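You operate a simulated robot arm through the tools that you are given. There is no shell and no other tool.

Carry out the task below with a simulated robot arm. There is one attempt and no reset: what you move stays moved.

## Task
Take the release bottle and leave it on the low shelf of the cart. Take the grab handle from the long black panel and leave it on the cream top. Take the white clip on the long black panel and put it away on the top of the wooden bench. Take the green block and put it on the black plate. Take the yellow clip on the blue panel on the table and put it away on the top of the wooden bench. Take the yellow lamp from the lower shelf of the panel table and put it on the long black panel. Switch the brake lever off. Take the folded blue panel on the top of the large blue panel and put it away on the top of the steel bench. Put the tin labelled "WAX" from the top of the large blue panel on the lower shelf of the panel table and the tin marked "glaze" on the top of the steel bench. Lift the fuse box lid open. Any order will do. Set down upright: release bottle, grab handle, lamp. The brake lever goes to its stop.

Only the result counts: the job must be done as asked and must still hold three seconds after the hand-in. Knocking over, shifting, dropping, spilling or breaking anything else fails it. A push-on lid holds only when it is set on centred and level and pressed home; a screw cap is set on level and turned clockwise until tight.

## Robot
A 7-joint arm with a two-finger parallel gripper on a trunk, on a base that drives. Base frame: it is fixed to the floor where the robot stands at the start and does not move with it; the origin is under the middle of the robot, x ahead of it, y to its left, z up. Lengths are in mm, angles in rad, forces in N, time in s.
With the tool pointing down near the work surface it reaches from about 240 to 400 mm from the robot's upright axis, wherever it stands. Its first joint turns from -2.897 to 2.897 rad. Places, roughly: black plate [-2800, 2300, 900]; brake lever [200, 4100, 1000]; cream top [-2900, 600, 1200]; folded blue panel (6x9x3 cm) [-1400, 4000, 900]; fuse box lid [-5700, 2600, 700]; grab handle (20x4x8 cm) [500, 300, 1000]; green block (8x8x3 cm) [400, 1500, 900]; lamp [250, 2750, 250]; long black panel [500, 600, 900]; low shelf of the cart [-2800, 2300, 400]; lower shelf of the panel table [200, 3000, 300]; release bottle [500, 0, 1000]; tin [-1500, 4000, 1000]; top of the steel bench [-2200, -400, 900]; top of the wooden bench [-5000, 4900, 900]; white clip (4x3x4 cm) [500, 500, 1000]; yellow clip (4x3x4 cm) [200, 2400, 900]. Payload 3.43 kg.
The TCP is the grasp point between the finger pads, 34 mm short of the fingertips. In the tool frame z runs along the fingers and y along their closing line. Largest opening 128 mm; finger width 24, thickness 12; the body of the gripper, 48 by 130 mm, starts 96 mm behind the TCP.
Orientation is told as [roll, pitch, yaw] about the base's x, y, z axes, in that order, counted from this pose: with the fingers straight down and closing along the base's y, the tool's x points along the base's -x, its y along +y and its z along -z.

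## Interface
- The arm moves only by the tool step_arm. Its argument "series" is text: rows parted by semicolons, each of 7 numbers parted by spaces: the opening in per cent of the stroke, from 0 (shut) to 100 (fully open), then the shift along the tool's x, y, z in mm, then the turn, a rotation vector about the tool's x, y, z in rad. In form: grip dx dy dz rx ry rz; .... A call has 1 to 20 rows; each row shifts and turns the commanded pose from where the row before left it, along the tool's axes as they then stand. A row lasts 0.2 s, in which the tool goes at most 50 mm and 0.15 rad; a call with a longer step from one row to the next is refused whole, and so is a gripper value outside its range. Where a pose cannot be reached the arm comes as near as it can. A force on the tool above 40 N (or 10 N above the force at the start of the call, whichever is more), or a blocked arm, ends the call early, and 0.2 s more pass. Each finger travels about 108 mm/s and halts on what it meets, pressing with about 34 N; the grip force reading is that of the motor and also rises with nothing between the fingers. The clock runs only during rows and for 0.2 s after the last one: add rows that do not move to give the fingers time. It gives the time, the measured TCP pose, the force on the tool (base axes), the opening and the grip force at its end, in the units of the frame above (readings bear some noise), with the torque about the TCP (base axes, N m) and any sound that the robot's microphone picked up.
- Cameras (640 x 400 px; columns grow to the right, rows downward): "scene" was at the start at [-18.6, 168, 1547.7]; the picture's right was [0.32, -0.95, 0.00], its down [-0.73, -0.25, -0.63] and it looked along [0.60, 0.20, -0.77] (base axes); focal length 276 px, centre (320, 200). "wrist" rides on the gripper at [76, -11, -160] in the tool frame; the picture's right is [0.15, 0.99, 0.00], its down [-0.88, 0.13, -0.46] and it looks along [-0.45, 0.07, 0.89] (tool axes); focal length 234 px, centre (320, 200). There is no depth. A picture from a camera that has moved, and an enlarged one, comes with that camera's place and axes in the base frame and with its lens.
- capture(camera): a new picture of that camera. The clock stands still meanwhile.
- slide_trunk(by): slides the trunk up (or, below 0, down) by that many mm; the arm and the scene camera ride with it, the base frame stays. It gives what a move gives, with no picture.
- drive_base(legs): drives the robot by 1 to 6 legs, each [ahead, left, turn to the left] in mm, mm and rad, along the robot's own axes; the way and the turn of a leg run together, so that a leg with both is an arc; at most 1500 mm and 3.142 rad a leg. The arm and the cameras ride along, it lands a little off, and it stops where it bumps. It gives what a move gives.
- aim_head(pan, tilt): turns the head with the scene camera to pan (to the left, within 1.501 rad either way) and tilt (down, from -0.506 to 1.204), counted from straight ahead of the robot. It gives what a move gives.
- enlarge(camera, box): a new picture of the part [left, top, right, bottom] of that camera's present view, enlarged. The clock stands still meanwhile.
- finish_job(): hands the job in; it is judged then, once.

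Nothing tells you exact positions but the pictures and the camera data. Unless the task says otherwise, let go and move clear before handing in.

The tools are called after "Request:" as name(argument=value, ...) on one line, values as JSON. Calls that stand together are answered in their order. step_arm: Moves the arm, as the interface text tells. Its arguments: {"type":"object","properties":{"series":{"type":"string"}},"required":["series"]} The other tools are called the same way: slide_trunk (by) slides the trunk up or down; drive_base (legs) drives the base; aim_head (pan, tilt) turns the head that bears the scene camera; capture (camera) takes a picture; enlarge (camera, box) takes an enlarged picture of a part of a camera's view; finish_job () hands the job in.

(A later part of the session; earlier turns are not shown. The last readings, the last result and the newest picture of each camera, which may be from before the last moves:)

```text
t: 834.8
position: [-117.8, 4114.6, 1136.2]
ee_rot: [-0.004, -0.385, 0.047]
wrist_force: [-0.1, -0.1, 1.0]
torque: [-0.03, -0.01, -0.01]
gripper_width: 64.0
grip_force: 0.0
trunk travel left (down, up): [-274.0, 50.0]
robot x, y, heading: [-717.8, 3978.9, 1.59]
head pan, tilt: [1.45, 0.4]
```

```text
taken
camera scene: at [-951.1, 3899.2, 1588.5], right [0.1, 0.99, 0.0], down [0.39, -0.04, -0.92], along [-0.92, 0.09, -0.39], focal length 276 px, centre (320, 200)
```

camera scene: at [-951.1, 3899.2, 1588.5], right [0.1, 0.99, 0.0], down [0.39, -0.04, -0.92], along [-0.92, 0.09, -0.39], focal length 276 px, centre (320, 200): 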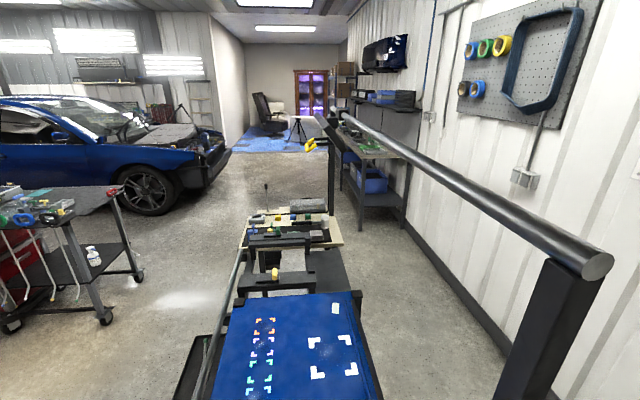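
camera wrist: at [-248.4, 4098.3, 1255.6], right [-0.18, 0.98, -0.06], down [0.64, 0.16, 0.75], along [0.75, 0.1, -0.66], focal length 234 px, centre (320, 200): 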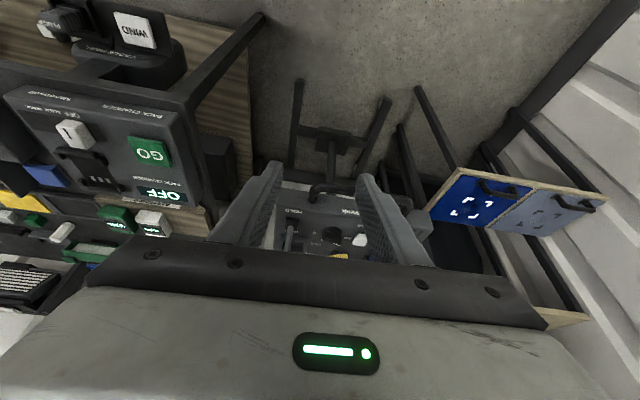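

The trestle and its hooks appear in place. Easing away to the right and then driving south.

Request:
drive_base(legs=[[0, -60, 0], [-400, 0, -0.015]])

Request:
capture(camera="scene")

Request:
aim_head(pan=1.0, tilt=0.6)

Request:
capture(camera="scene")

```text
t: 838.2
position: [-49.3, 3707.0, 1135.8]
ee_rot: [-0.005, -0.383, 0.04]
wrist_force: [-0.2, -0.9, 0.0]
torque: [0.03, -0.01, 0.0]
gripper_width: 64.1
grip_force: 0.1
trunk travel left (down, up): [-274.0, 50.0]
robot x, y, heading: [-653.4, 3574.6, 1.589]
head pan, tilt: [1.45, 0.4]
```

```text
taken
camera scene: at [-883.9, 3494.8, 1588.6], right [0.1, 0.99, 0.0], down [0.39, -0.04, -0.92], along [-0.92, 0.1, -0.39], focal length 276 px, centre (320, 200)
```

scene: 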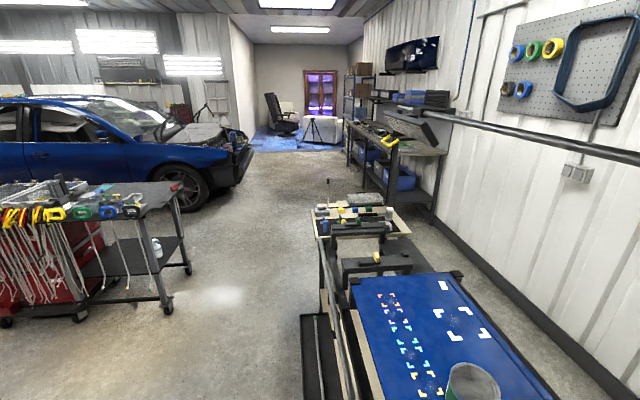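

```text
t: 839.1
position: [-49.1, 3706.4, 1135.3]
ee_rot: [-0.003, -0.384, 0.042]
wrist_force: [-0.3, -0.6, -1.0]
torque: [-0.02, -0.01, 0.0]
gripper_width: 64.3
grip_force: 0.0
trunk travel left (down, up): [-274.0, 50.0]
robot x, y, heading: [-650.9, 3572.2, 1.589]
head pan, tilt: [1.0, 0.6]
```

```text
taken
camera scene: at [-866.9, 3531.8, 1570.4], right [0.53, 0.85, 0.0], down [0.48, -0.3, -0.83], along [-0.7, 0.43, -0.56], focal length 276 px, centre (320, 200)
```

scene: 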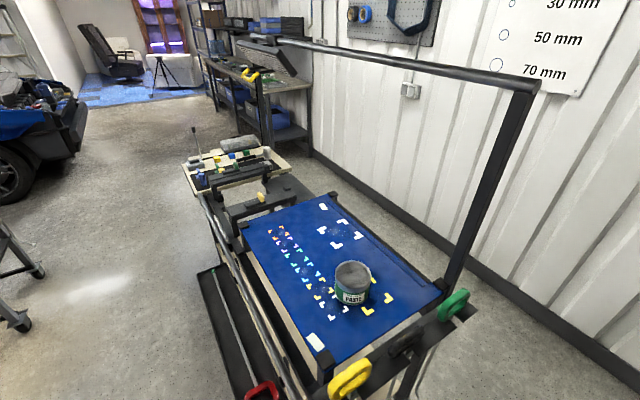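

Everything on the trestle is in place. Continuing south to the green block.

Request:
drive_base(legs=[[0, 0, -0.018], [-1120, 0, 0], [-1120, 0, 0]])

Request:
aim_head(pan=-1.3, tilt=0.6)

Request:
capture(camera="scene")

Request:
capture(camera="wrist")

```text
t: 850.6
position: [-46.2, 1445.1, 1135.6]
ee_rot: [-0.004, -0.384, 0.032]
wrist_force: [1.1, -0.2, -0.2]
torque: [0.01, 0.01, -0.01]
gripper_width: 64.0
grip_force: 0.0
trunk travel left (down, up): [-274.0, 50.0]
robot x, y, heading: [-648.3, 1317.6, 1.58]
head pan, tilt: [1.0, 0.6]
```

```text
t: 852.7
position: [-45.7, 1446.1, 1136.2]
ee_rot: [-0.004, -0.385, 0.03]
wrist_force: [0.1, -0.2, 0.4]
torque: [-0.02, -0.01, -0.01]
gripper_width: 64.0
grip_force: 0.0
trunk travel left (down, up): [-274.0, 50.0]
robot x, y, heading: [-649.1, 1318.7, 1.576]
head pan, tilt: [-1.3, 0.6]
```

```text
taken
camera scene: at [-706.0, 1255.6, 1570.4], right [0.27, -0.96, 0.0], down [-0.54, -0.15, -0.83], along [0.79, 0.22, -0.56], focal length 276 px, centre (320, 200)
```

scene: 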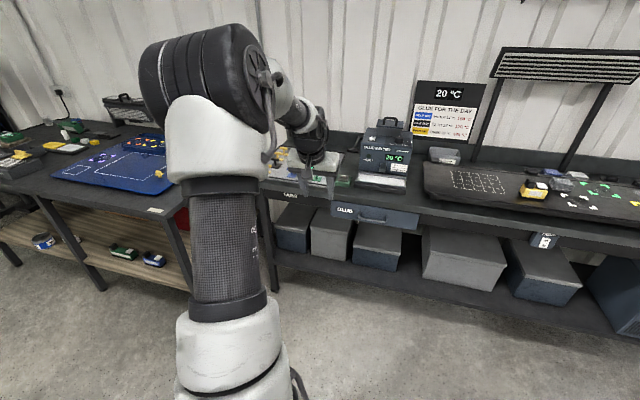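

```text
taken
camera wrist: at [-177.6, 1430.3, 1255.6], right [-0.17, 0.98, -0.06], down [0.64, 0.15, 0.75], along [0.75, 0.09, -0.66], focal length 234 px, centre (320, 200)
```

wrist: 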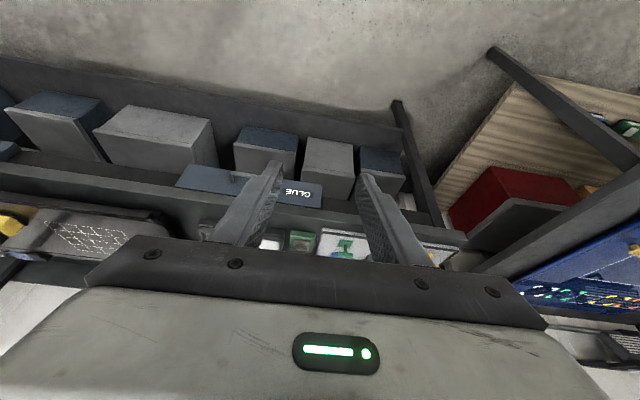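

Request:
drive_base(legs=[[0, -330, 0]])

Request:
capture(camera="wrist")

Request:
enlarge(camera="wrist", box=[220, 100, 460, 260])

```text
t: 856.4
position: [284.3, 1443.5, 1135.1]
ee_rot: [-0.003, -0.385, 0.027]
wrist_force: [-0.2, 0.0, -0.1]
torque: [0.02, -0.04, 0.01]
gripper_width: 63.9
grip_force: 0.1
trunk travel left (down, up): [-274.0, 50.0]
robot x, y, heading: [-322.6, 1319.4, 1.574]
head pan, tilt: [-1.3, 0.6]
```

```text
taken
camera wrist: at [152.8, 1429.9, 1255.6], right [-0.16, 0.99, -0.06], down [0.64, 0.15, 0.75], along [0.75, 0.08, -0.66], focal length 234 px, centre (320, 200)
```

wrist: 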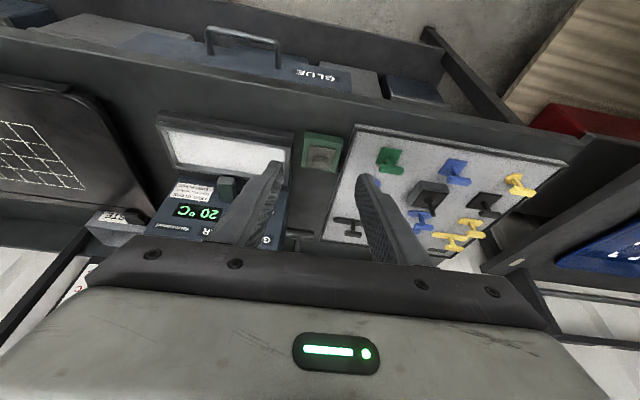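

```text
2.50 times, centred on (340, 180) of wrist
camera zoom: at [152.8, 1429.9, 1255.6], right [-0.16, 0.99, -0.06], down [0.64, 0.15, 0.75], along [0.75, 0.08, -0.66], focal length 585 px, centre (270, 250)
```

zoom: 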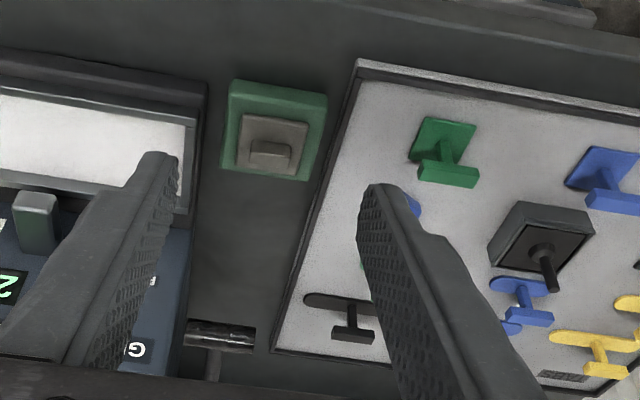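

The green block (about (418, 1455)) is wedged between the glue tray and the tab board, so I'll grip it front-to-back: tool straight down, fingers closing along x.

Request:
step_arm(series="90 0 0 0 0 0.128 0;90 0 0 0 0 0.128 0;90 0 0 0 0 0.129 0;90 0 0 0 0 0 -0.129;90 0 0 0 0 0 -0.129;90 0 0 0 0 0 -0.129;90 0 0 0 0 0 -0.129;90 0 0 0 0 0 -0.129;90 0 0 0 0 0 -0.129;90 0 0 0 0 0 -0.129;90 0 0 0 0 0 -0.129;90 0 0 0 0 0 -0.129;90 0 0 0 0 0 -0.129;90 0 0 0 0 0 -0.129;90 0 0 0 0 0 -0.125;90 0 0 0 0 0 0")

Request:
drive_base(legs=[[10, -110, 0]])

Request:
capture(camera="wrist")

Request:
capture(camera="scene")

```text
t: 859.8
position: [283.9, 1443.9, 1136.3]
ee_rot: [-0.002, 0.0, 1.573]
wrist_force: [-0.2, 0.3, -0.3]
torque: [0.01, -0.02, 0.0]
gripper_width: 115.4
grip_force: 0.0
trunk travel left (down, up): [-274.0, 50.0]
robot x, y, heading: [-318.4, 1320.8, 1.571]
head pan, tilt: [-1.3, 0.6]
```

```text
t: 861.6
position: [393.2, 1456.2, 1136.6]
ee_rot: [0.002, 0.004, 1.572]
wrist_force: [-0.2, -1.1, 1.0]
torque: [-0.02, 0.0, -0.02]
gripper_width: 115.0
grip_force: 0.1
trunk travel left (down, up): [-274.0, 50.0]
robot x, y, heading: [-214.0, 1335.7, 1.575]
head pan, tilt: [-1.3, 0.6]
```

```text
taken
camera wrist: at [403.5, 1380.3, 1296.0], right [-0.99, -0.15, 0.0], down [-0.13, 0.88, 0.45], along [-0.07, 0.45, -0.89], focal length 234 px, centre (320, 200)
```

wrist: 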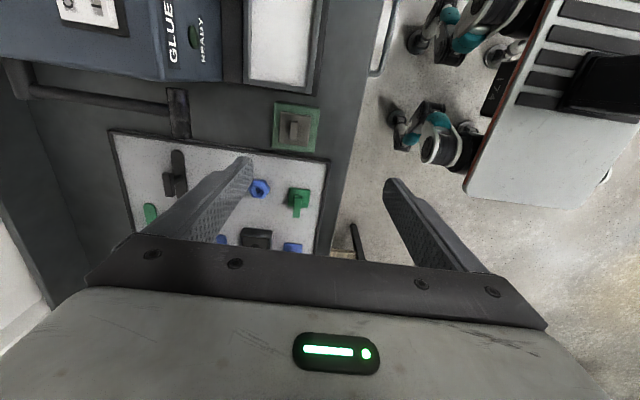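

```text
taken
camera scene: at [-266.1, 1267.1, 1570.4], right [0.27, -0.96, 0.0], down [-0.54, -0.15, -0.82], along [0.79, 0.22, -0.57], focal length 276 px, centre (320, 200)
```

scene: 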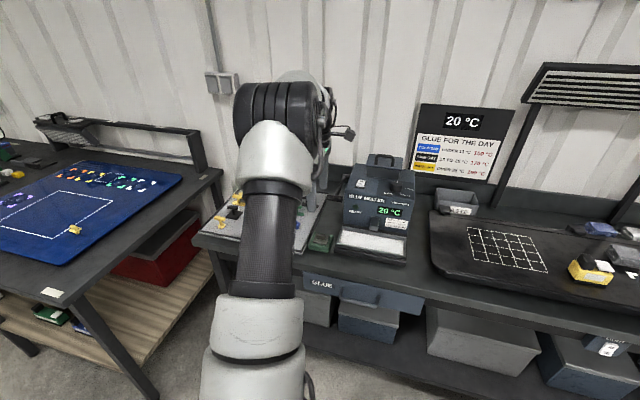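

Request:
step_arm(series="90 5 -33 10 0 0 0;90 0 0 30 0 0 0;90 0 0 30 0 0 0;90 0 0 30 0 0 0;90 0 0 30 0 0 0;90 0 0 0 0 0 0")

Request:
capture(camera="wrist")

Request:
enlarge(camera="wrist", box=[200, 60, 440, 220])

```text
t: 863.0
position: [423.7, 1452.7, 1007.8]
ee_rot: [0.001, 0.003, 1.572]
wrist_force: [0.5, -0.1, 0.3]
torque: [0.01, 0.0, 0.02]
gripper_width: 115.3
grip_force: 0.0
trunk travel left (down, up): [-274.0, 50.0]
robot x, y, heading: [-210.9, 1332.1, 1.576]
head pan, tilt: [-1.3, 0.6]
```

```text
taken
camera wrist: at [434.6, 1376.1, 1167.4], right [-0.99, -0.15, 0.0], down [-0.13, 0.88, 0.45], along [-0.07, 0.45, -0.89], focal length 234 px, centre (320, 200)
```

wrist: 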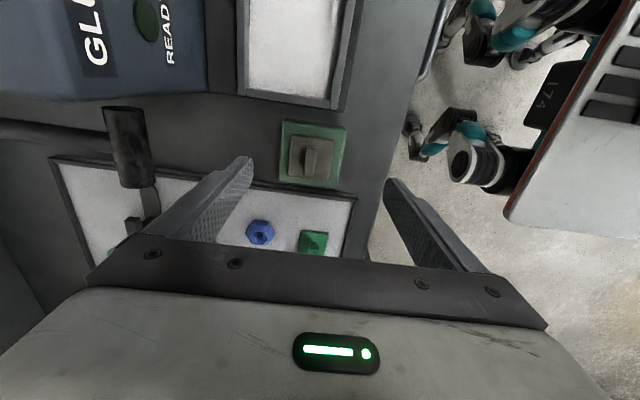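

```text
2.50 times, centred on (320, 140) of wrist
camera zoom: at [434.6, 1376.1, 1167.4], right [-0.99, -0.15, 0.0], down [-0.13, 0.88, 0.45], along [-0.07, 0.45, -0.89], focal length 585 px, centre (320, 350)
```

zoom: 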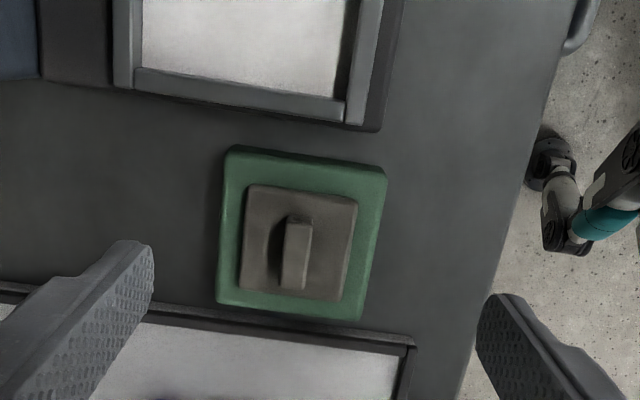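

Request:
step_arm(series="90 2.7 -8 15 0 0 0;90 0 0 25 0 0 0;90 0 0 25 0 0 0;90 0 0 0 0 0 0")

Request:
enlarge(camera="wrist", box=[200, 60, 440, 220])

```text
t: 864.0
position: [435.1, 1447.2, 941.2]
ee_rot: [-0.001, 0.004, 1.572]
wrist_force: [-0.3, -1.4, -0.1]
torque: [0.02, 0.02, -0.01]
gripper_width: 115.3
grip_force: 0.1
trunk travel left (down, up): [-274.0, 50.0]
robot x, y, heading: [-212.9, 1333.5, 1.57]
head pan, tilt: [-1.3, 0.6]
```

```text
2.50 times, centred on (320, 140) of wrist
camera zoom: at [445.4, 1372.1, 1101.3], right [-0.99, -0.15, 0.0], down [-0.13, 0.88, 0.45], along [-0.07, 0.45, -0.89], focal length 585 px, centre (320, 350)
```

zoom: 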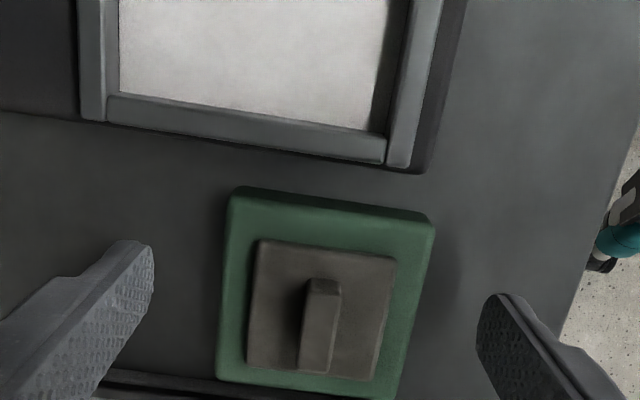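

Request:
step_arm(series="90 0 0 5 0 0 0;90 0 0 5 0 0 0;90 0 0 4 0 0 0;90 0 0 0 0 0 0")

Request:
step_arm(series="80 0 0 0 0 0 0;70 0 0 0 0 0 0;60 0 0 0 0 0 0;50 0 0 0 0 0 0;50 0 0 0 0 0 0")

Request:
capture(camera="wrist")

```text
t: 865.0
position: [434.5, 1448.0, 928.8]
ee_rot: [-0.001, 0.004, 1.574]
wrist_force: [0.1, 0.9, 0.2]
torque: [-0.01, 0.02, 0.01]
gripper_width: 115.1
grip_force: 0.1
trunk travel left (down, up): [-274.0, 50.0]
robot x, y, heading: [-208.3, 1330.7, 1.571]
head pan, tilt: [-1.3, 0.6]
```

```text
t: 866.2
position: [434.6, 1449.2, 926.9]
ee_rot: [0.0, 0.004, 1.574]
wrist_force: [0.2, 0.2, 0.1]
torque: [0.0, 0.0, 0.02]
gripper_width: 73.3
grip_force: 33.8
trunk travel left (down, up): [-274.0, 50.0]
robot x, y, heading: [-208.9, 1328.7, 1.572]
head pan, tilt: [-1.3, 0.6]
```

```text
taken
camera wrist: at [444.3, 1373.2, 1087.1], right [-0.99, -0.15, 0.0], down [-0.13, 0.88, 0.45], along [-0.07, 0.45, -0.89], focal length 234 px, centre (320, 200)
```

wrist: 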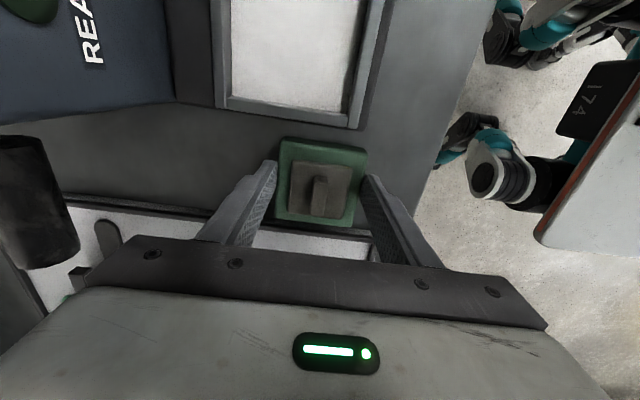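

Gripped. Lifting straight up.

Request:
step_arm(series="50 0 0 -6 0 0 0;50 0 0 -15 0 0 0;50 0 0 -25 0 0 0;50 0 0 -25 0 0 0;50 0 0 -25 0 0 0;50 0 0 -25 0 0 0;50 0 0 0 0 0 0")

Request:
capture(camera="wrist")

Request:
capture(camera="scene")

```text
t: 867.8
position: [434.0, 1446.0, 1048.9]
ee_rot: [0.002, 0.004, 1.574]
wrist_force: [-0.7, 0.0, -1.8]
torque: [-0.06, 0.02, 0.01]
gripper_width: 73.4
grip_force: 34.2
trunk travel left (down, up): [-274.0, 50.0]
robot x, y, heading: [-213.0, 1329.1, 1.58]
head pan, tilt: [-1.3, 0.6]
```

```text
taken
camera wrist: at [443.7, 1371.5, 1207.9], right [-0.99, -0.15, 0.0], down [-0.13, 0.88, 0.45], along [-0.07, 0.45, -0.89], focal length 234 px, centre (320, 200)
```

wrist: 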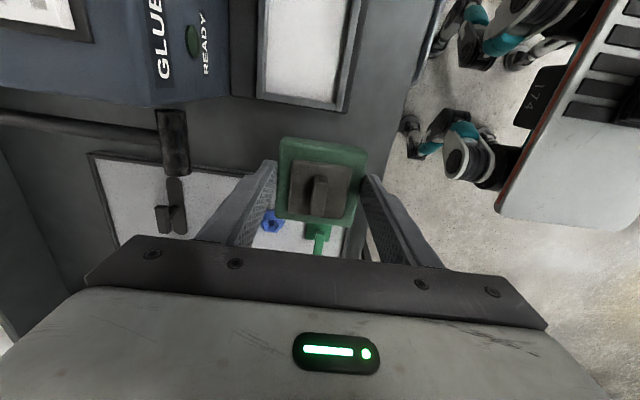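

```text
taken
camera scene: at [-266.1, 1267.1, 1570.4], right [0.27, -0.96, 0.0], down [-0.54, -0.15, -0.83], along [0.79, 0.22, -0.56], focal length 276 px, centre (320, 200)
```

scene: 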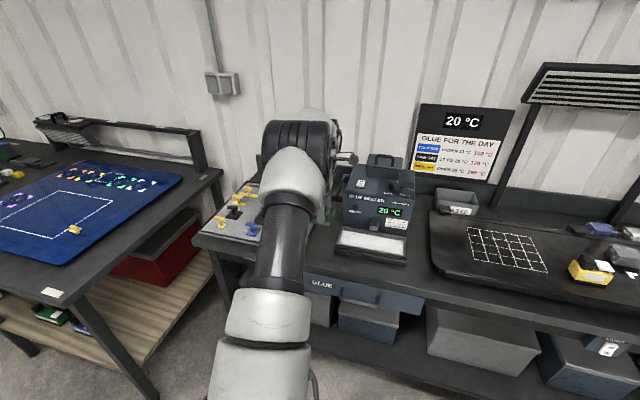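

Block held. Now to the cart's black plate: back off, go north, turn, and approach the cart's north end from the free floor.

Request:
step_arm(series="50 0 20 -15 0 0 0;50 0 20 -15 0 0 0;50 0 20 -15 0 0 0;50 0 0 0 0 0 0")

Request:
slide_trunk(by=45)

Request:
drive_base(legs=[[0, 600, 0], [940, 0, 0], [930, 0, 0], [0, 0, -1.58]])

```text
t: 868.8
position: [372.9, 1447.4, 1094.9]
ee_rot: [0.001, 0.004, 1.572]
wrist_force: [-0.7, 0.7, -2.2]
torque: [0.0, -0.03, 0.02]
gripper_width: 73.4
grip_force: 34.3
trunk travel left (down, up): [-274.0, 50.0]
robot x, y, heading: [-212.3, 1326.5, 1.572]
head pan, tilt: [-1.3, 0.6]
```

```text
t: 869.6
position: [373.3, 1448.0, 1140.4]
ee_rot: [0.002, 0.004, 1.573]
wrist_force: [-0.2, -0.6, -2.1]
torque: [-0.03, 0.01, -0.02]
gripper_width: 73.3
grip_force: 33.8
trunk travel left (down, up): [-319.0, 5.0]
robot x, y, heading: [-212.3, 1327.3, 1.572]
head pan, tilt: [-1.3, 0.6]
```

```text
t: 888.8
position: [-672.2, 2611.5, 1139.6]
ee_rot: [0.002, 0.005, -0.046]
wrist_force: [0.4, 0.9, -2.4]
torque: [-0.01, 0.0, 0.02]
gripper_width: 73.2
grip_force: 34.0
trunk travel left (down, up): [-319.0, 5.0]
robot x, y, heading: [-762.5, 3201.3, -0.04]
head pan, tilt: [-1.3, 0.6]
```

Request:
drive_base(legs=[[0, -50, 0.042], [-900, 0, 0]])

Request:
aim_head(pan=-1.45, tilt=0.5)

Request:
capture(camera="scene")

```text
t: 894.3
position: [-1542.9, 2560.1, 1139.3]
ee_rot: [0.001, 0.005, 0.017]
wrist_force: [0.0, 0.0, -1.2]
torque: [0.0, 0.03, -0.01]
gripper_width: 73.3
grip_force: 34.0
trunk travel left (down, up): [-319.0, 5.0]
robot x, y, heading: [-1667.9, 3140.9, 0.024]
head pan, tilt: [-1.3, 0.6]
```

```text
t: 895.0
position: [-1544.4, 2560.2, 1138.5]
ee_rot: [0.001, 0.003, 0.016]
wrist_force: [0.4, 0.4, -1.8]
torque: [0.01, 0.03, -0.02]
gripper_width: 73.3
grip_force: 34.0
trunk travel left (down, up): [-319.0, 5.0]
robot x, y, heading: [-1670.5, 3140.8, 0.021]
head pan, tilt: [-1.45, 0.499]
```

```text
taken
camera scene: at [-1749.4, 3193.6, 1624.4], right [-0.99, -0.14, 0.0], down [-0.07, 0.47, -0.88], along [0.12, -0.87, -0.48], focal length 276 px, centre (320, 200)
```

scene: 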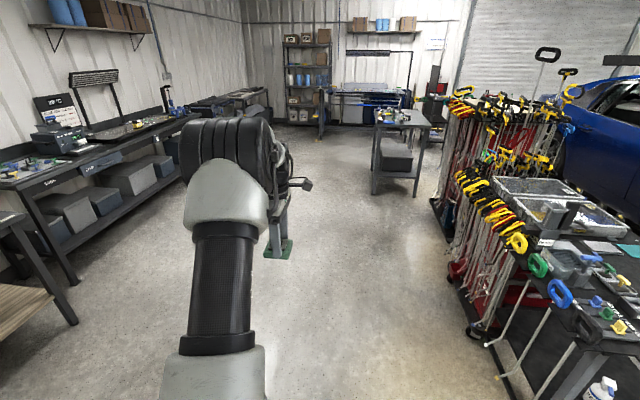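

Request:
drive_base(legs=[[-600, 0, -0.02], [-640, 0, 0]])

Request:
capture(camera="wrist")

Request:
capture(camera="scene")

```text
t: 901.5
position: [-2799.7, 2554.6, 1139.7]
ee_rot: [0.002, 0.002, -0.013]
wrist_force: [-0.2, 0.0, -2.4]
torque: [-0.01, 0.01, 0.0]
gripper_width: 73.5
grip_force: 34.1
trunk travel left (down, up): [-319.0, 5.0]
robot x, y, heading: [-2904.5, 3141.3, -0.012]
head pan, tilt: [-1.45, 0.499]
```

```text
taken
camera wrist: at [-2876.0, 2544.5, 1299.0], right [-0.14, 0.99, 0.0], down [0.88, 0.12, 0.45], along [0.45, 0.06, -0.89], focal length 234 px, centre (320, 200)
```

wrist: 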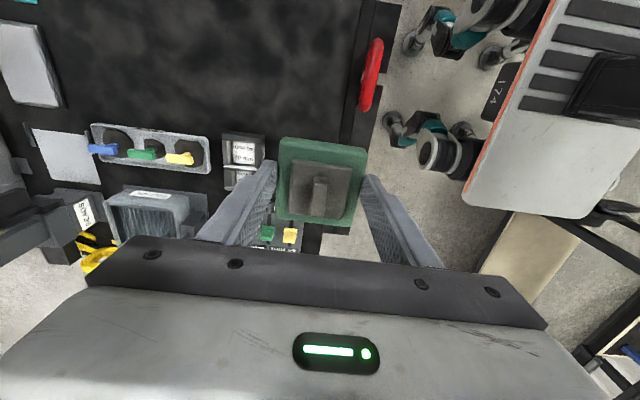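

```text
taken
camera scene: at [-2987.2, 3194.2, 1624.5], right [-0.99, -0.11, 0.0], down [-0.05, 0.48, -0.88], along [0.1, -0.87, -0.48], focal length 276 px, centre (320, 200)
```

scene: 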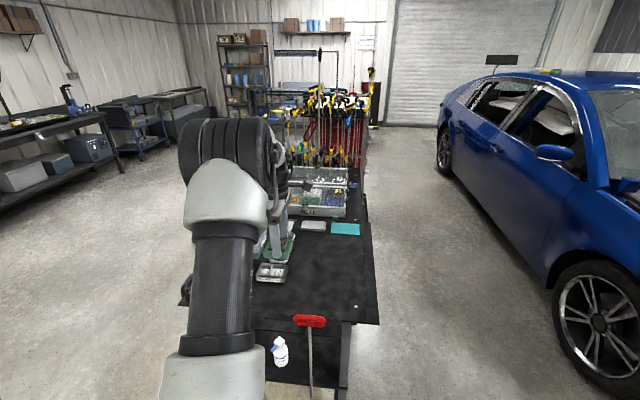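

Free black surface lies just west of the small boxes, around (−2885, 2470). Adjusting position over it.

Request:
drive_base(legs=[[-85, 0, 0], [0, -85, 0]])

Request:
step_arm(series="50 0 0 25 0 0 0;50 0 0 25 0 0 0;50 0 0 25 0 0 0;50 0 0 25 0 0 0;50 0 0 0 0 0 0")

Request:
capture(camera="wrist")

Request:
enlarge(camera="scene", box=[220, 160, 400, 290])

```text
t: 903.7
position: [-2884.0, 2473.4, 1139.0]
ee_rot: [-0.001, 0.002, -0.013]
wrist_force: [-0.4, 0.3, -2.1]
torque: [0.03, 0.01, -0.03]
gripper_width: 73.4
grip_force: 33.2
trunk travel left (down, up): [-319.0, 5.0]
robot x, y, heading: [-2991.6, 3057.3, -0.013]
head pan, tilt: [-1.45, 0.499]
```

```text
t: 904.9
position: [-2884.1, 2476.2, 1035.9]
ee_rot: [0.003, 0.004, -0.011]
wrist_force: [0.1, 0.4, -1.6]
torque: [0.02, 0.02, -0.04]
gripper_width: 73.5
grip_force: 34.4
trunk travel left (down, up): [-319.0, 5.0]
robot x, y, heading: [-2993.9, 3058.7, -0.008]
head pan, tilt: [-1.45, 0.499]
```

```text
taken
camera wrist: at [-2961.5, 2464.1, 1196.2], right [-0.14, 0.99, 0.0], down [0.88, 0.12, 0.45], along [0.45, 0.06, -0.89], focal length 234 px, centre (320, 200)
```

wrist: 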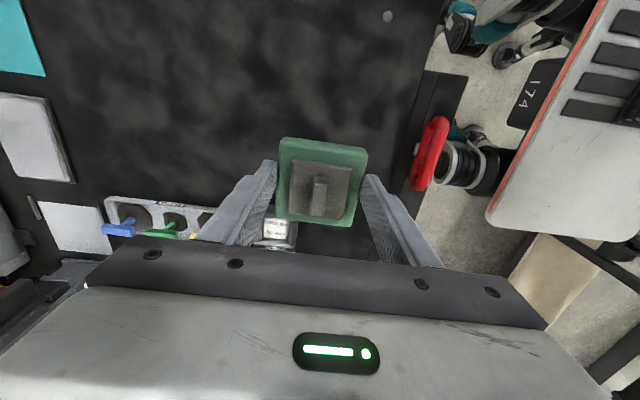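

```text
3.08 times, centred on (310, 225) of scene
camera zoom: at [-3072.5, 3112.4, 1624.5], right [-0.99, -0.11, 0.0], down [-0.05, 0.48, -0.88], along [0.1, -0.87, -0.48], focal length 850 px, centre (351, 123)
```

zoom: 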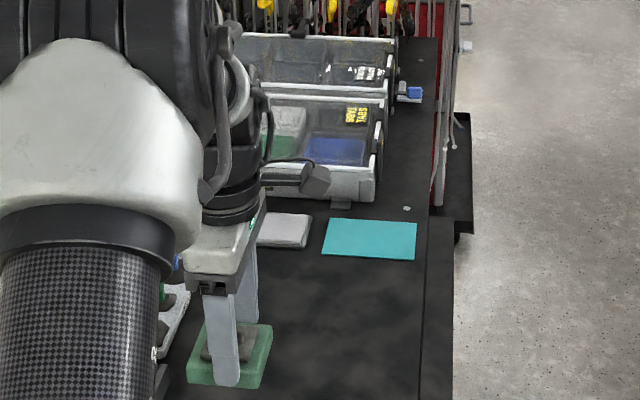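

Request:
step_arm(series="50 0 0 25 0 0 0;50 0 0 25 0 0 0;50 0 0 20 0 0 0;50 0 0 8 0 0 0;50 0 0 0 0 0 0")

Request:
step_arm(series="50 0 0 3.5 0 0 0;50 0 0 3.5 0 0 0;50 0 0 0 0 0 0")

Request:
step_arm(series="50 0 0 3 0 0 0;50 0 0 3 0 0 0;50 0 0 0 0 0 0")

```text
t: 906.1
position: [-2884.5, 2473.2, 958.7]
ee_rot: [0.001, 0.003, -0.01]
wrist_force: [-0.1, 0.2, -1.7]
torque: [0.0, 0.0, 0.02]
gripper_width: 73.5
grip_force: 33.9
trunk travel left (down, up): [-319.0, 5.0]
robot x, y, heading: [-2992.7, 3060.3, -0.012]
head pan, tilt: [-1.45, 0.499]
```

```text
t: 906.9
position: [-2885.1, 2474.6, 953.0]
ee_rot: [0.003, 0.002, -0.009]
wrist_force: [0.0, -0.4, -2.2]
torque: [-0.02, 0.01, -0.04]
gripper_width: 73.4
grip_force: 34.6
trunk travel left (down, up): [-319.0, 5.0]
robot x, y, heading: [-2998.2, 3058.8, -0.01]
head pan, tilt: [-1.45, 0.499]
```

```text
t: 907.7
position: [-2885.0, 2474.0, 947.5]
ee_rot: [0.003, 0.004, -0.01]
wrist_force: [0.0, 0.0, -1.8]
torque: [0.0, 0.06, -0.01]
gripper_width: 73.3
grip_force: 34.0
trunk travel left (down, up): [-319.0, 5.0]
robot x, y, heading: [-2990.9, 3061.4, -0.008]
head pan, tilt: [-1.45, 0.499]
```

Request:
step_arm(series="50 0 0 3 0 0 0;50 0 0 3 0 0 0;50 0 0 0 0 0 0")

Request:
step_arm(series="50 0 0 3 0 0 0;50 0 0 0 0 0 0")

Request:
step_arm(series="50 0 0 3 0 0 0;50 0 0 0 0 0 0")

```text
t: 908.5
position: [-2884.4, 2473.8, 942.4]
ee_rot: [0.003, 0.004, -0.01]
wrist_force: [0.3, -0.6, -1.5]
torque: [0.01, -0.01, -0.01]
gripper_width: 73.4
grip_force: 33.9
trunk travel left (down, up): [-319.0, 5.0]
robot x, y, heading: [-2992.2, 3061.3, -0.012]
head pan, tilt: [-1.45, 0.499]
```

```text
t: 909.1
position: [-2884.9, 2473.8, 938.4]
ee_rot: [0.002, 0.004, -0.01]
wrist_force: [0.0, -0.6, -2.0]
torque: [-0.02, -0.03, -0.01]
gripper_width: 73.0
grip_force: 34.2
trunk travel left (down, up): [-319.0, 5.0]
robot x, y, heading: [-2994.3, 3057.4, -0.015]
head pan, tilt: [-1.45, 0.499]
```

```text
t: 909.7
position: [-2884.9, 2474.3, 936.1]
ee_rot: [0.0, 0.003, -0.011]
wrist_force: [-0.2, -0.9, -2.0]
torque: [-0.02, 0.01, 0.0]
gripper_width: 73.5
grip_force: 34.0
trunk travel left (down, up): [-319.0, 5.0]
robot x, y, heading: [-2992.3, 3059.8, -0.01]
head pan, tilt: [-1.45, 0.499]
```

Request:
step_arm(series="50 0 0 3 0 0 0;50 0 0 0 0 0 0")

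Request:
step_arm(series="50 0 0 3 0 0 0;50 0 0 0 0 0 0")

Request:
step_arm(series="50 0 0 3 0 0 0;50 0 0 0 0 0 0")

Request:
enlarge(camera="wrist", box=[220, 90, 440, 260])

```text
t: 910.3
position: [-2883.9, 2474.3, 933.6]
ee_rot: [0.0, 0.004, -0.011]
wrist_force: [-0.6, -0.3, -2.4]
torque: [-0.02, 0.01, -0.03]
gripper_width: 73.4
grip_force: 34.0
trunk travel left (down, up): [-319.0, 5.0]
robot x, y, heading: [-2994.6, 3059.5, -0.007]
head pan, tilt: [-1.45, 0.499]
```

```text
t: 910.9
position: [-2883.9, 2475.6, 929.4]
ee_rot: [0.002, 0.005, -0.01]
wrist_force: [-0.3, -0.2, -1.9]
torque: [-0.01, 0.02, 0.01]
gripper_width: 73.5
grip_force: 34.1
trunk travel left (down, up): [-319.0, 5.0]
robot x, y, heading: [-2992.0, 3058.2, -0.008]
head pan, tilt: [-1.45, 0.499]
```

```text
t: 911.5
position: [-2883.6, 2473.1, 926.4]
ee_rot: [0.002, 0.004, -0.01]
wrist_force: [1.1, -0.9, -2.2]
torque: [0.0, -0.01, 0.01]
gripper_width: 73.4
grip_force: 33.9
trunk travel left (down, up): [-319.0, 5.0]
robot x, y, heading: [-2993.4, 3057.1, -0.008]
head pan, tilt: [-1.45, 0.499]
```

```text
2.35 times, centred on (330, 175) of wrist
camera zoom: at [-2960.8, 2463.2, 1086.8], right [-0.14, 0.99, 0.0], down [0.88, 0.12, 0.45], along [0.45, 0.06, -0.89], focal length 551 px, centre (296, 259)
```

zoom: 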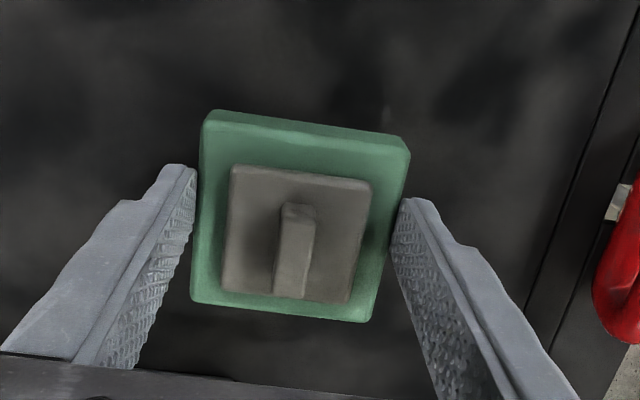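

Request:
step_arm(series="50 0 0 3 0 0 0;50 0 0 3 0 0 0;50 0 0 0 0 0 0")

Request:
step_arm(series="50 0 0 3 0 0 0;50 0 0 3 0 0 0;50 0 0 0 0 0 0")

Request:
step_arm(series="50 0 0 3 0 0 0;50 0 0 3 0 0 0;50 0 0 0 0 0 0")

```text
t: 912.3
position: [-2885.6, 2475.5, 920.7]
ee_rot: [0.001, 0.003, -0.01]
wrist_force: [-0.1, 1.0, -2.0]
torque: [0.01, 0.0, -0.01]
gripper_width: 73.4
grip_force: 33.9
trunk travel left (down, up): [-319.0, 5.0]
robot x, y, heading: [-2992.9, 3057.3, -0.011]
head pan, tilt: [-1.45, 0.499]
```

```text
t: 913.1
position: [-2884.8, 2474.1, 915.4]
ee_rot: [0.0, 0.004, -0.01]
wrist_force: [0.1, -0.5, -2.0]
torque: [-0.02, -0.04, 0.01]
gripper_width: 73.3
grip_force: 33.8
trunk travel left (down, up): [-319.0, 5.0]
robot x, y, heading: [-2994.6, 3058.3, -0.005]
head pan, tilt: [-1.45, 0.499]
```

```text
t: 913.9
position: [-2883.5, 2474.6, 909.7]
ee_rot: [0.002, 0.004, -0.011]
wrist_force: [0.4, -0.8, -1.8]
torque: [0.0, 0.01, -0.01]
gripper_width: 73.4
grip_force: 34.0
trunk travel left (down, up): [-319.0, 5.0]
robot x, y, heading: [-2989.2, 3056.4, -0.005]
head pan, tilt: [-1.45, 0.499]
```

Request:
step_arm(series="50 0 0 3 0 0 0;50 0 0 3 0 0 0;50 0 0 0 0 0 0")

Request:
step_arm(series="50 0 0 3 0 0 0;50 0 0 3 0 0 0;50 0 0 0 0 0 0")

Request:
enlarge(camera="wrist", box=[220, 90, 440, 260])

Request:
enlarge(camera="scene", box=[220, 200, 360, 320])

```text
t: 914.7
position: [-2884.3, 2474.6, 906.6]
ee_rot: [-0.006, 0.003, -0.011]
wrist_force: [1.1, 7.0, 34.4]
torque: [1.21, -0.24, -0.03]
gripper_width: 73.4
grip_force: 33.8
trunk travel left (down, up): [-319.0, 5.0]
robot x, y, heading: [-2990.7, 3059.2, -0.01]
head pan, tilt: [-1.45, 0.499]
```

```text
t: 915.1
position: [-2884.3, 2474.1, 907.6]
ee_rot: [-0.002, 0.002, -0.011]
wrist_force: [-1.7, 10.8, 22.8]
torque: [0.95, 0.11, 0.06]
gripper_width: 73.1
grip_force: 34.2
trunk travel left (down, up): [-319.0, 5.0]
robot x, y, heading: [-2991.6, 3060.2, -0.01]
head pan, tilt: [-1.45, 0.499]
stopped in row 1: the force on the tool passed its limit at 49 N (the readings are from after the stop); the commanded pose is now the measured one
```

```text
2.35 times, centred on (330, 175) of wrist
camera zoom: at [-2961.5, 2464.4, 1066.8], right [-0.14, 0.99, 0.0], down [0.88, 0.12, 0.45], along [0.45, 0.06, -0.89], focal length 551 px, centre (296, 259)
```

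zoom: 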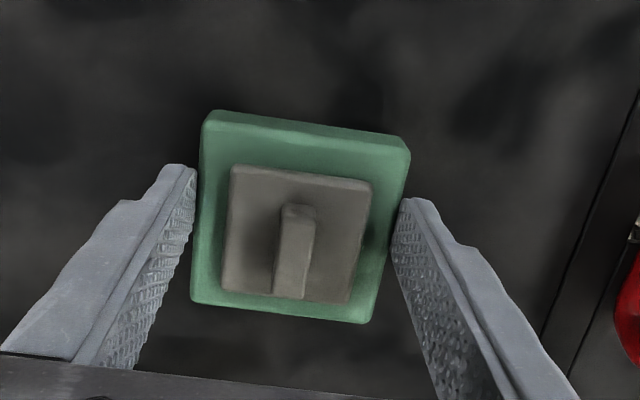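

```text
3.33 times, centred on (290, 260) of scene
camera zoom: at [-3073.2, 3116.0, 1624.1], right [-0.99, -0.11, 0.0], down [-0.05, 0.47, -0.88], along [0.1, -0.87, -0.48], focal length 921 px, centre (420, 0)
```

zoom: 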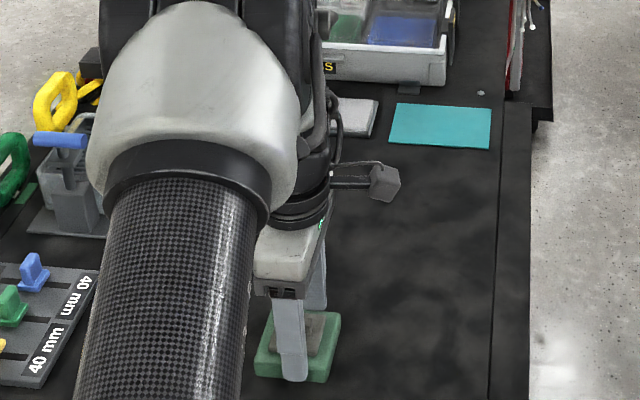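

Contact on the plate. Releasing.

Request:
step_arm(series="50 0 0 -2 0 0 0;50 0 0 0 0 0 0;62 0 0 0 0 0 0;72 0 0 0 0 0 0;72 0 0 0 0 0 0")

Request:
step_arm(series="72 0 0 -10 0 0 0;72 0 0 -25 0 0 0;72 0 0 -25 0 0 0;72 0 0 -25 0 0 0;72 0 0 -25 0 0 0;72 0 0 -25 0 0 0;72 0 0 -25 0 0 0;72 0 0 0 0 0 0")

Request:
capture(camera="wrist")

```text
t: 916.3
position: [-2884.0, 2473.7, 906.7]
ee_rot: [-0.003, 0.001, -0.011]
wrist_force: [0.2, -0.6, 0.2]
torque: [0.0, -0.01, 0.0]
gripper_width: 92.2
grip_force: 0.0
trunk travel left (down, up): [-319.0, 5.0]
robot x, y, heading: [-2990.9, 3055.4, -0.011]
head pan, tilt: [-1.45, 0.499]
```

```text
t: 918.1
position: [-2883.6, 2473.1, 1066.0]
ee_rot: [-0.003, 0.002, -0.011]
wrist_force: [0.0, -0.2, -0.2]
torque: [-0.01, -0.01, 0.0]
gripper_width: 92.3
grip_force: 0.0
trunk travel left (down, up): [-319.0, 5.0]
robot x, y, heading: [-2995.5, 3057.4, -0.008]
head pan, tilt: [-1.45, 0.499]
```

```text
taken
camera wrist: at [-2960.8, 2463.5, 1225.2], right [-0.14, 0.99, 0.0], down [0.88, 0.12, 0.45], along [0.45, 0.06, -0.89], focal length 234 px, centre (320, 200)
```

wrist: 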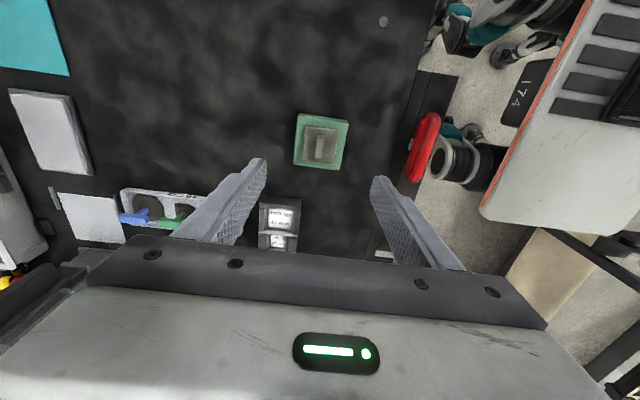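

Green block is on the black plate. Last item: the yellow clip on the blue panel table. Restoring the pitched tool and driving there.

Request:
step_arm(series="60 0 0 -25 0 0 0;60 0 0 -25 0 0 0;60 0 0 0 0 0 0.13;60 0 0 0 0 0 0.13;60 0 0 0 0 0 0.13;60 0 0 0 0 0 0.13;60 0 0 0 0 0 0.13;60 0 0 0 0 0 0.13;60 0 0 0 0 0 0.13;60 0 0 0 0 0 0.13;60 0 0 0 0 0 0.13;60 0 0 0 0 0 0.13;60 0 0 0 0 0 0.13;60 0 0 0 0 0 0.13;60 0 0 0 0 -0.13 0;60 0 0 0 0 -0.13 0;60 0 0 0 0 -0.14 0;60 0 0 0 0 0 0")

Request:
drive_base(legs=[[0, 60, 0], [1150, 0, 0], [1150, 0, 0]])

```text
t: 921.9
position: [-2883.4, 2472.9, 1116.7]
ee_rot: [-0.002, -0.404, -1.57]
wrist_force: [-0.4, -0.1, -0.3]
torque: [0.03, 0.02, -0.01]
gripper_width: 77.0
grip_force: 0.1
trunk travel left (down, up): [-319.0, 5.0]
robot x, y, heading: [-2994.8, 3059.6, -0.01]
head pan, tilt: [-1.45, 0.499]
```

```text
t: 934.2
position: [-579.4, 2467.9, 1117.3]
ee_rot: [-0.002, -0.403, -1.617]
wrist_force: [0.0, -0.2, -0.5]
torque: [0.03, -0.03, -0.01]
gripper_width: 76.8
grip_force: 0.1
trunk travel left (down, up): [-319.0, 5.0]
robot x, y, heading: [-661.7, 3059.9, -0.057]
head pan, tilt: [-1.45, 0.499]
```

Request:
drive_base(legs=[[0, 0, 1.628], [-780, 0, 0], [0, -120, 0]])

Request:
slide_trunk(by=-150)

Request:
step_arm(series="60 -8 0 -18.4 0 0 0;60 -8 0 -18.4 0 0 0;60 -8 0 -18.4 0 0 0;60 -8 0 -18.4 0 0 0;60 0 0 0 0 0 0")

Request:
capture(camera="wrist")

Request:
capture(camera="scene")

```text
t: 943.8
position: [36.5, 2392.2, 1116.1]
ee_rot: [-0.001, -0.403, 0.012]
wrist_force: [1.1, 0.1, -0.2]
torque: [0.02, 0.0, -0.01]
gripper_width: 76.8
grip_force: 0.1
trunk travel left (down, up): [-319.0, 5.0]
robot x, y, heading: [-544.9, 2273.2, 1.572]
head pan, tilt: [-1.45, 0.499]
```

```text
t: 945.6
position: [37.1, 2391.9, 965.8]
ee_rot: [-0.001, -0.403, 0.012]
wrist_force: [0.7, -1.0, -0.4]
torque: [0.0, 0.02, 0.0]
gripper_width: 76.7
grip_force: 0.0
trunk travel left (down, up): [-169.0, 155.0]
robot x, y, heading: [-546.2, 2274.3, 1.578]
head pan, tilt: [-1.45, 0.499]
```

```text
t: 946.8
position: [37.4, 2392.2, 1048.9]
ee_rot: [-0.003, -0.402, 0.011]
wrist_force: [-0.4, 0.7, -1.2]
torque: [-0.02, 0.01, 0.02]
gripper_width: 76.8
grip_force: 0.0
trunk travel left (down, up): [-169.0, 155.0]
robot x, y, heading: [-544.4, 2275.2, 1.572]
head pan, tilt: [-1.45, 0.499]
```

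```text
taken
camera wrist: at [-97.0, 2379.2, 1166.2], right [-0.15, 0.99, -0.06], down [0.63, 0.14, 0.76], along [0.76, 0.07, -0.64], focal length 234 px, centre (320, 200)
```

wrist: 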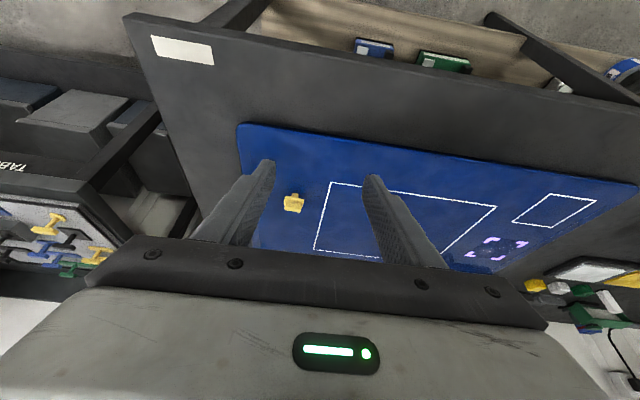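

```text
taken
camera scene: at [-597.1, 2199.5, 1474.5], right [0.12, -0.99, 0.0], down [-0.47, -0.06, -0.88], along [0.87, 0.11, -0.48], focal length 276 px, centre (320, 200)
```

scene: 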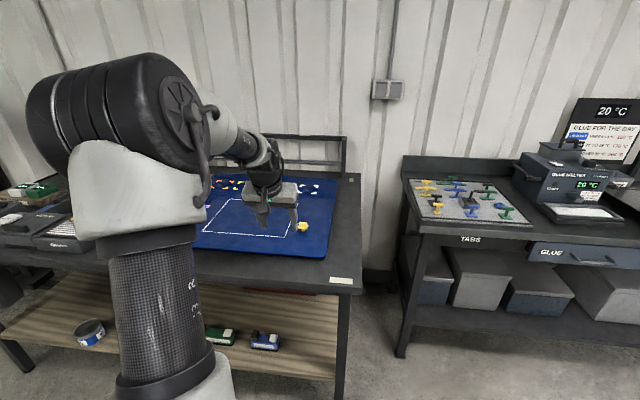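

Request:
drive_base(legs=[[-26, -110, 0]])

Request:
enlarge(camera="wrist", box=[220, 90, 420, 250])

Request:
enlarge(camera="scene", box=[220, 160, 380, 270])

```text
t: 948.5
position: [151.5, 2365.0, 1049.4]
ee_rot: [-0.002, -0.402, 0.009]
wrist_force: [0.2, -0.7, 0.0]
torque: [0.0, -0.02, -0.01]
gripper_width: 76.7
grip_force: 0.1
trunk travel left (down, up): [-169.0, 155.0]
robot x, y, heading: [-431.8, 2250.5, 1.571]
head pan, tilt: [-1.45, 0.499]
```

```text
2.50 times, centred on (320, 170) of wrist
camera zoom: at [17.3, 2352.5, 1166.1], right [-0.14, 0.99, -0.06], down [0.63, 0.14, 0.76], along [0.76, 0.07, -0.64], focal length 585 px, centre (320, 275)
```

zoom: 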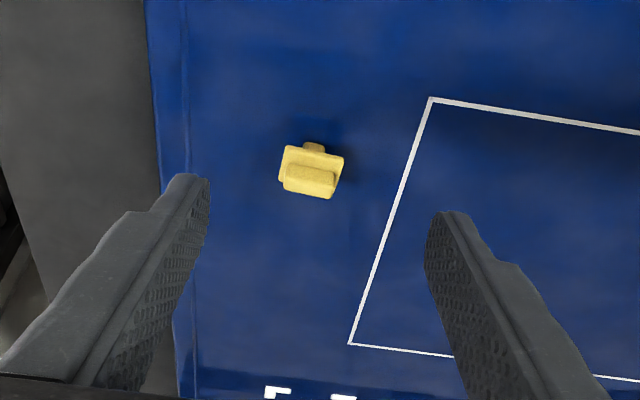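

```text
3.64 times, centred on (300, 215) of scene
camera zoom: at [-483.2, 2173.8, 1474.5], right [0.12, -0.99, 0.0], down [-0.48, -0.06, -0.88], along [0.87, 0.11, -0.48], focal length 1005 px, centre (393, 146)
```

zoom: 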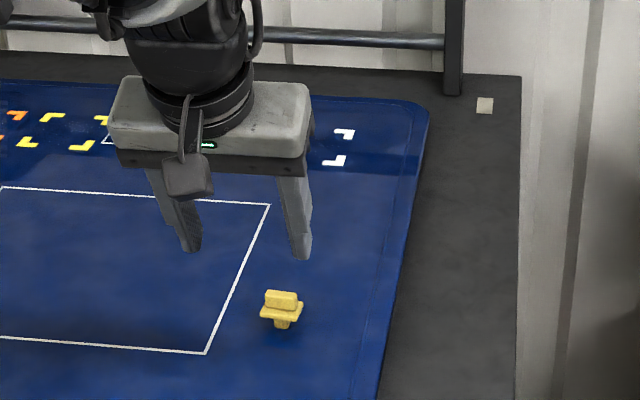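

Yellow clip at about (249, 2366). Approaching.

Request:
step_arm(series="50 -6.6 0 29.7 0 0 0;50 -6.6 0 29.7 0 0 0;50 -6.6 0 29.7 0 0 0;50 0 0 0 0 0 0")

Request:
enlarge(camera="wrist", box=[220, 90, 420, 250])

Request:
enlarge(camera="scene", box=[220, 170, 360, 270])

```text
t: 949.5
position: [204.1, 2364.7, 973.5]
ee_rot: [-0.002, -0.403, 0.011]
wrist_force: [0.3, 0.1, -0.7]
torque: [-0.01, -0.01, 0.0]
gripper_width: 64.1
grip_force: 0.1
trunk travel left (down, up): [-169.0, 155.0]
robot x, y, heading: [-432.8, 2249.7, 1.576]
head pan, tilt: [-1.45, 0.499]
```

```text
2.50 times, centred on (320, 170) of wrist
camera zoom: at [70.2, 2351.7, 1090.5], right [-0.14, 0.99, -0.06], down [0.63, 0.14, 0.76], along [0.76, 0.07, -0.64], focal length 585 px, centre (320, 275)
```

zoom: 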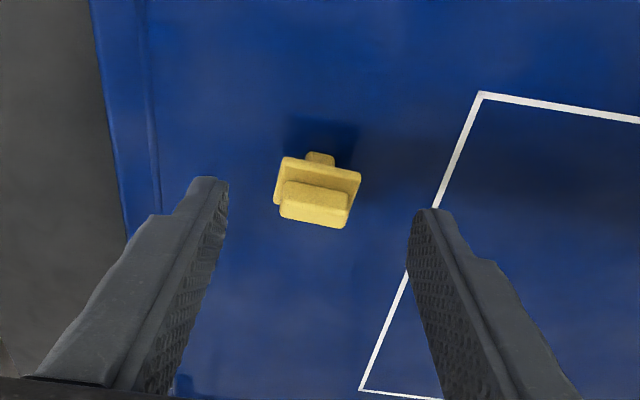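

```text
4.00 times, centred on (290, 220) of scene
camera zoom: at [-483.0, 2173.8, 1474.5], right [0.12, -0.99, 0.0], down [-0.48, -0.06, -0.88], along [0.87, 0.11, -0.48], focal length 1105 px, centre (440, 120)
```

zoom: 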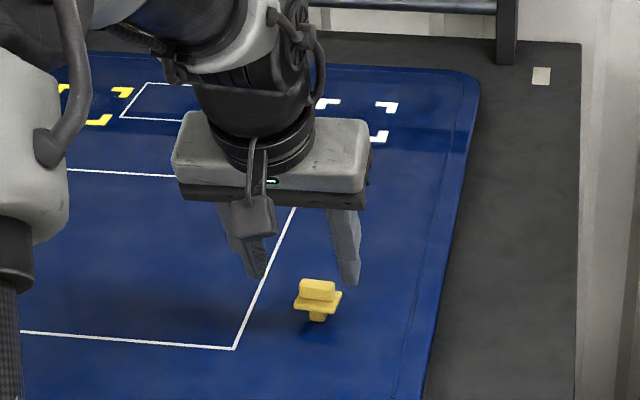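

Request:
step_arm(series="50 -2.9 0 17 0 0 0;50 -2.9 0 17 0 0 0;50 -2.9 0 17 0 0 0;50 0 0 0 0 0 0")

Request:
step_arm(series="50 -1.2 0 6 0 0 0;50 -1.2 0 6 0 0 0;50 0 0 0 0 0 0")

Request:
capture(camera="wrist")

Request:
enlarge(camera="scene", box=[220, 170, 360, 270])

```text
t: 950.5
position: [231.5, 2365.2, 930.5]
ee_rot: [-0.002, -0.404, 0.01]
wrist_force: [0.3, 0.4, 0.9]
torque: [0.03, -0.01, -0.02]
gripper_width: 64.1
grip_force: 0.0
trunk travel left (down, up): [-169.0, 155.0]
robot x, y, heading: [-436.1, 2251.2, 1.576]
head pan, tilt: [-1.45, 0.499]
```

```text
t: 951.3
position: [238.8, 2364.5, 919.9]
ee_rot: [-0.003, -0.404, 0.01]
wrist_force: [-0.2, 0.5, 0.2]
torque: [0.0, -0.01, 0.0]
gripper_width: 63.8
grip_force: 0.1
trunk travel left (down, up): [-169.0, 155.0]
robot x, y, heading: [-433.4, 2248.3, 1.575]
head pan, tilt: [-1.45, 0.499]
```

```text
taken
camera wrist: at [104.8, 2351.7, 1038.1], right [-0.14, 0.99, -0.06], down [0.63, 0.14, 0.76], along [0.76, 0.07, -0.64], focal length 234 px, centre (320, 200)
```

wrist: 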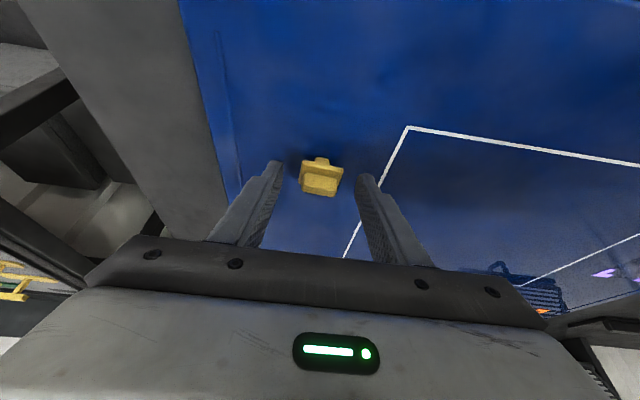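

```text
4.00 times, centred on (290, 220) of scene
camera zoom: at [-483.2, 2173.8, 1474.5], right [0.12, -0.99, 0.0], down [-0.48, -0.06, -0.88], along [0.87, 0.11, -0.48], focal length 1105 px, centre (440, 120)
```

zoom: 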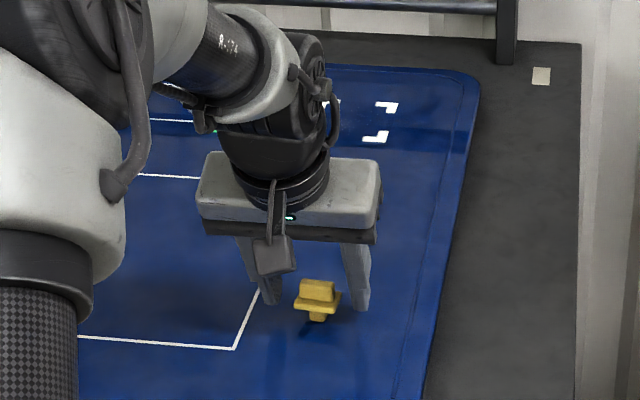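

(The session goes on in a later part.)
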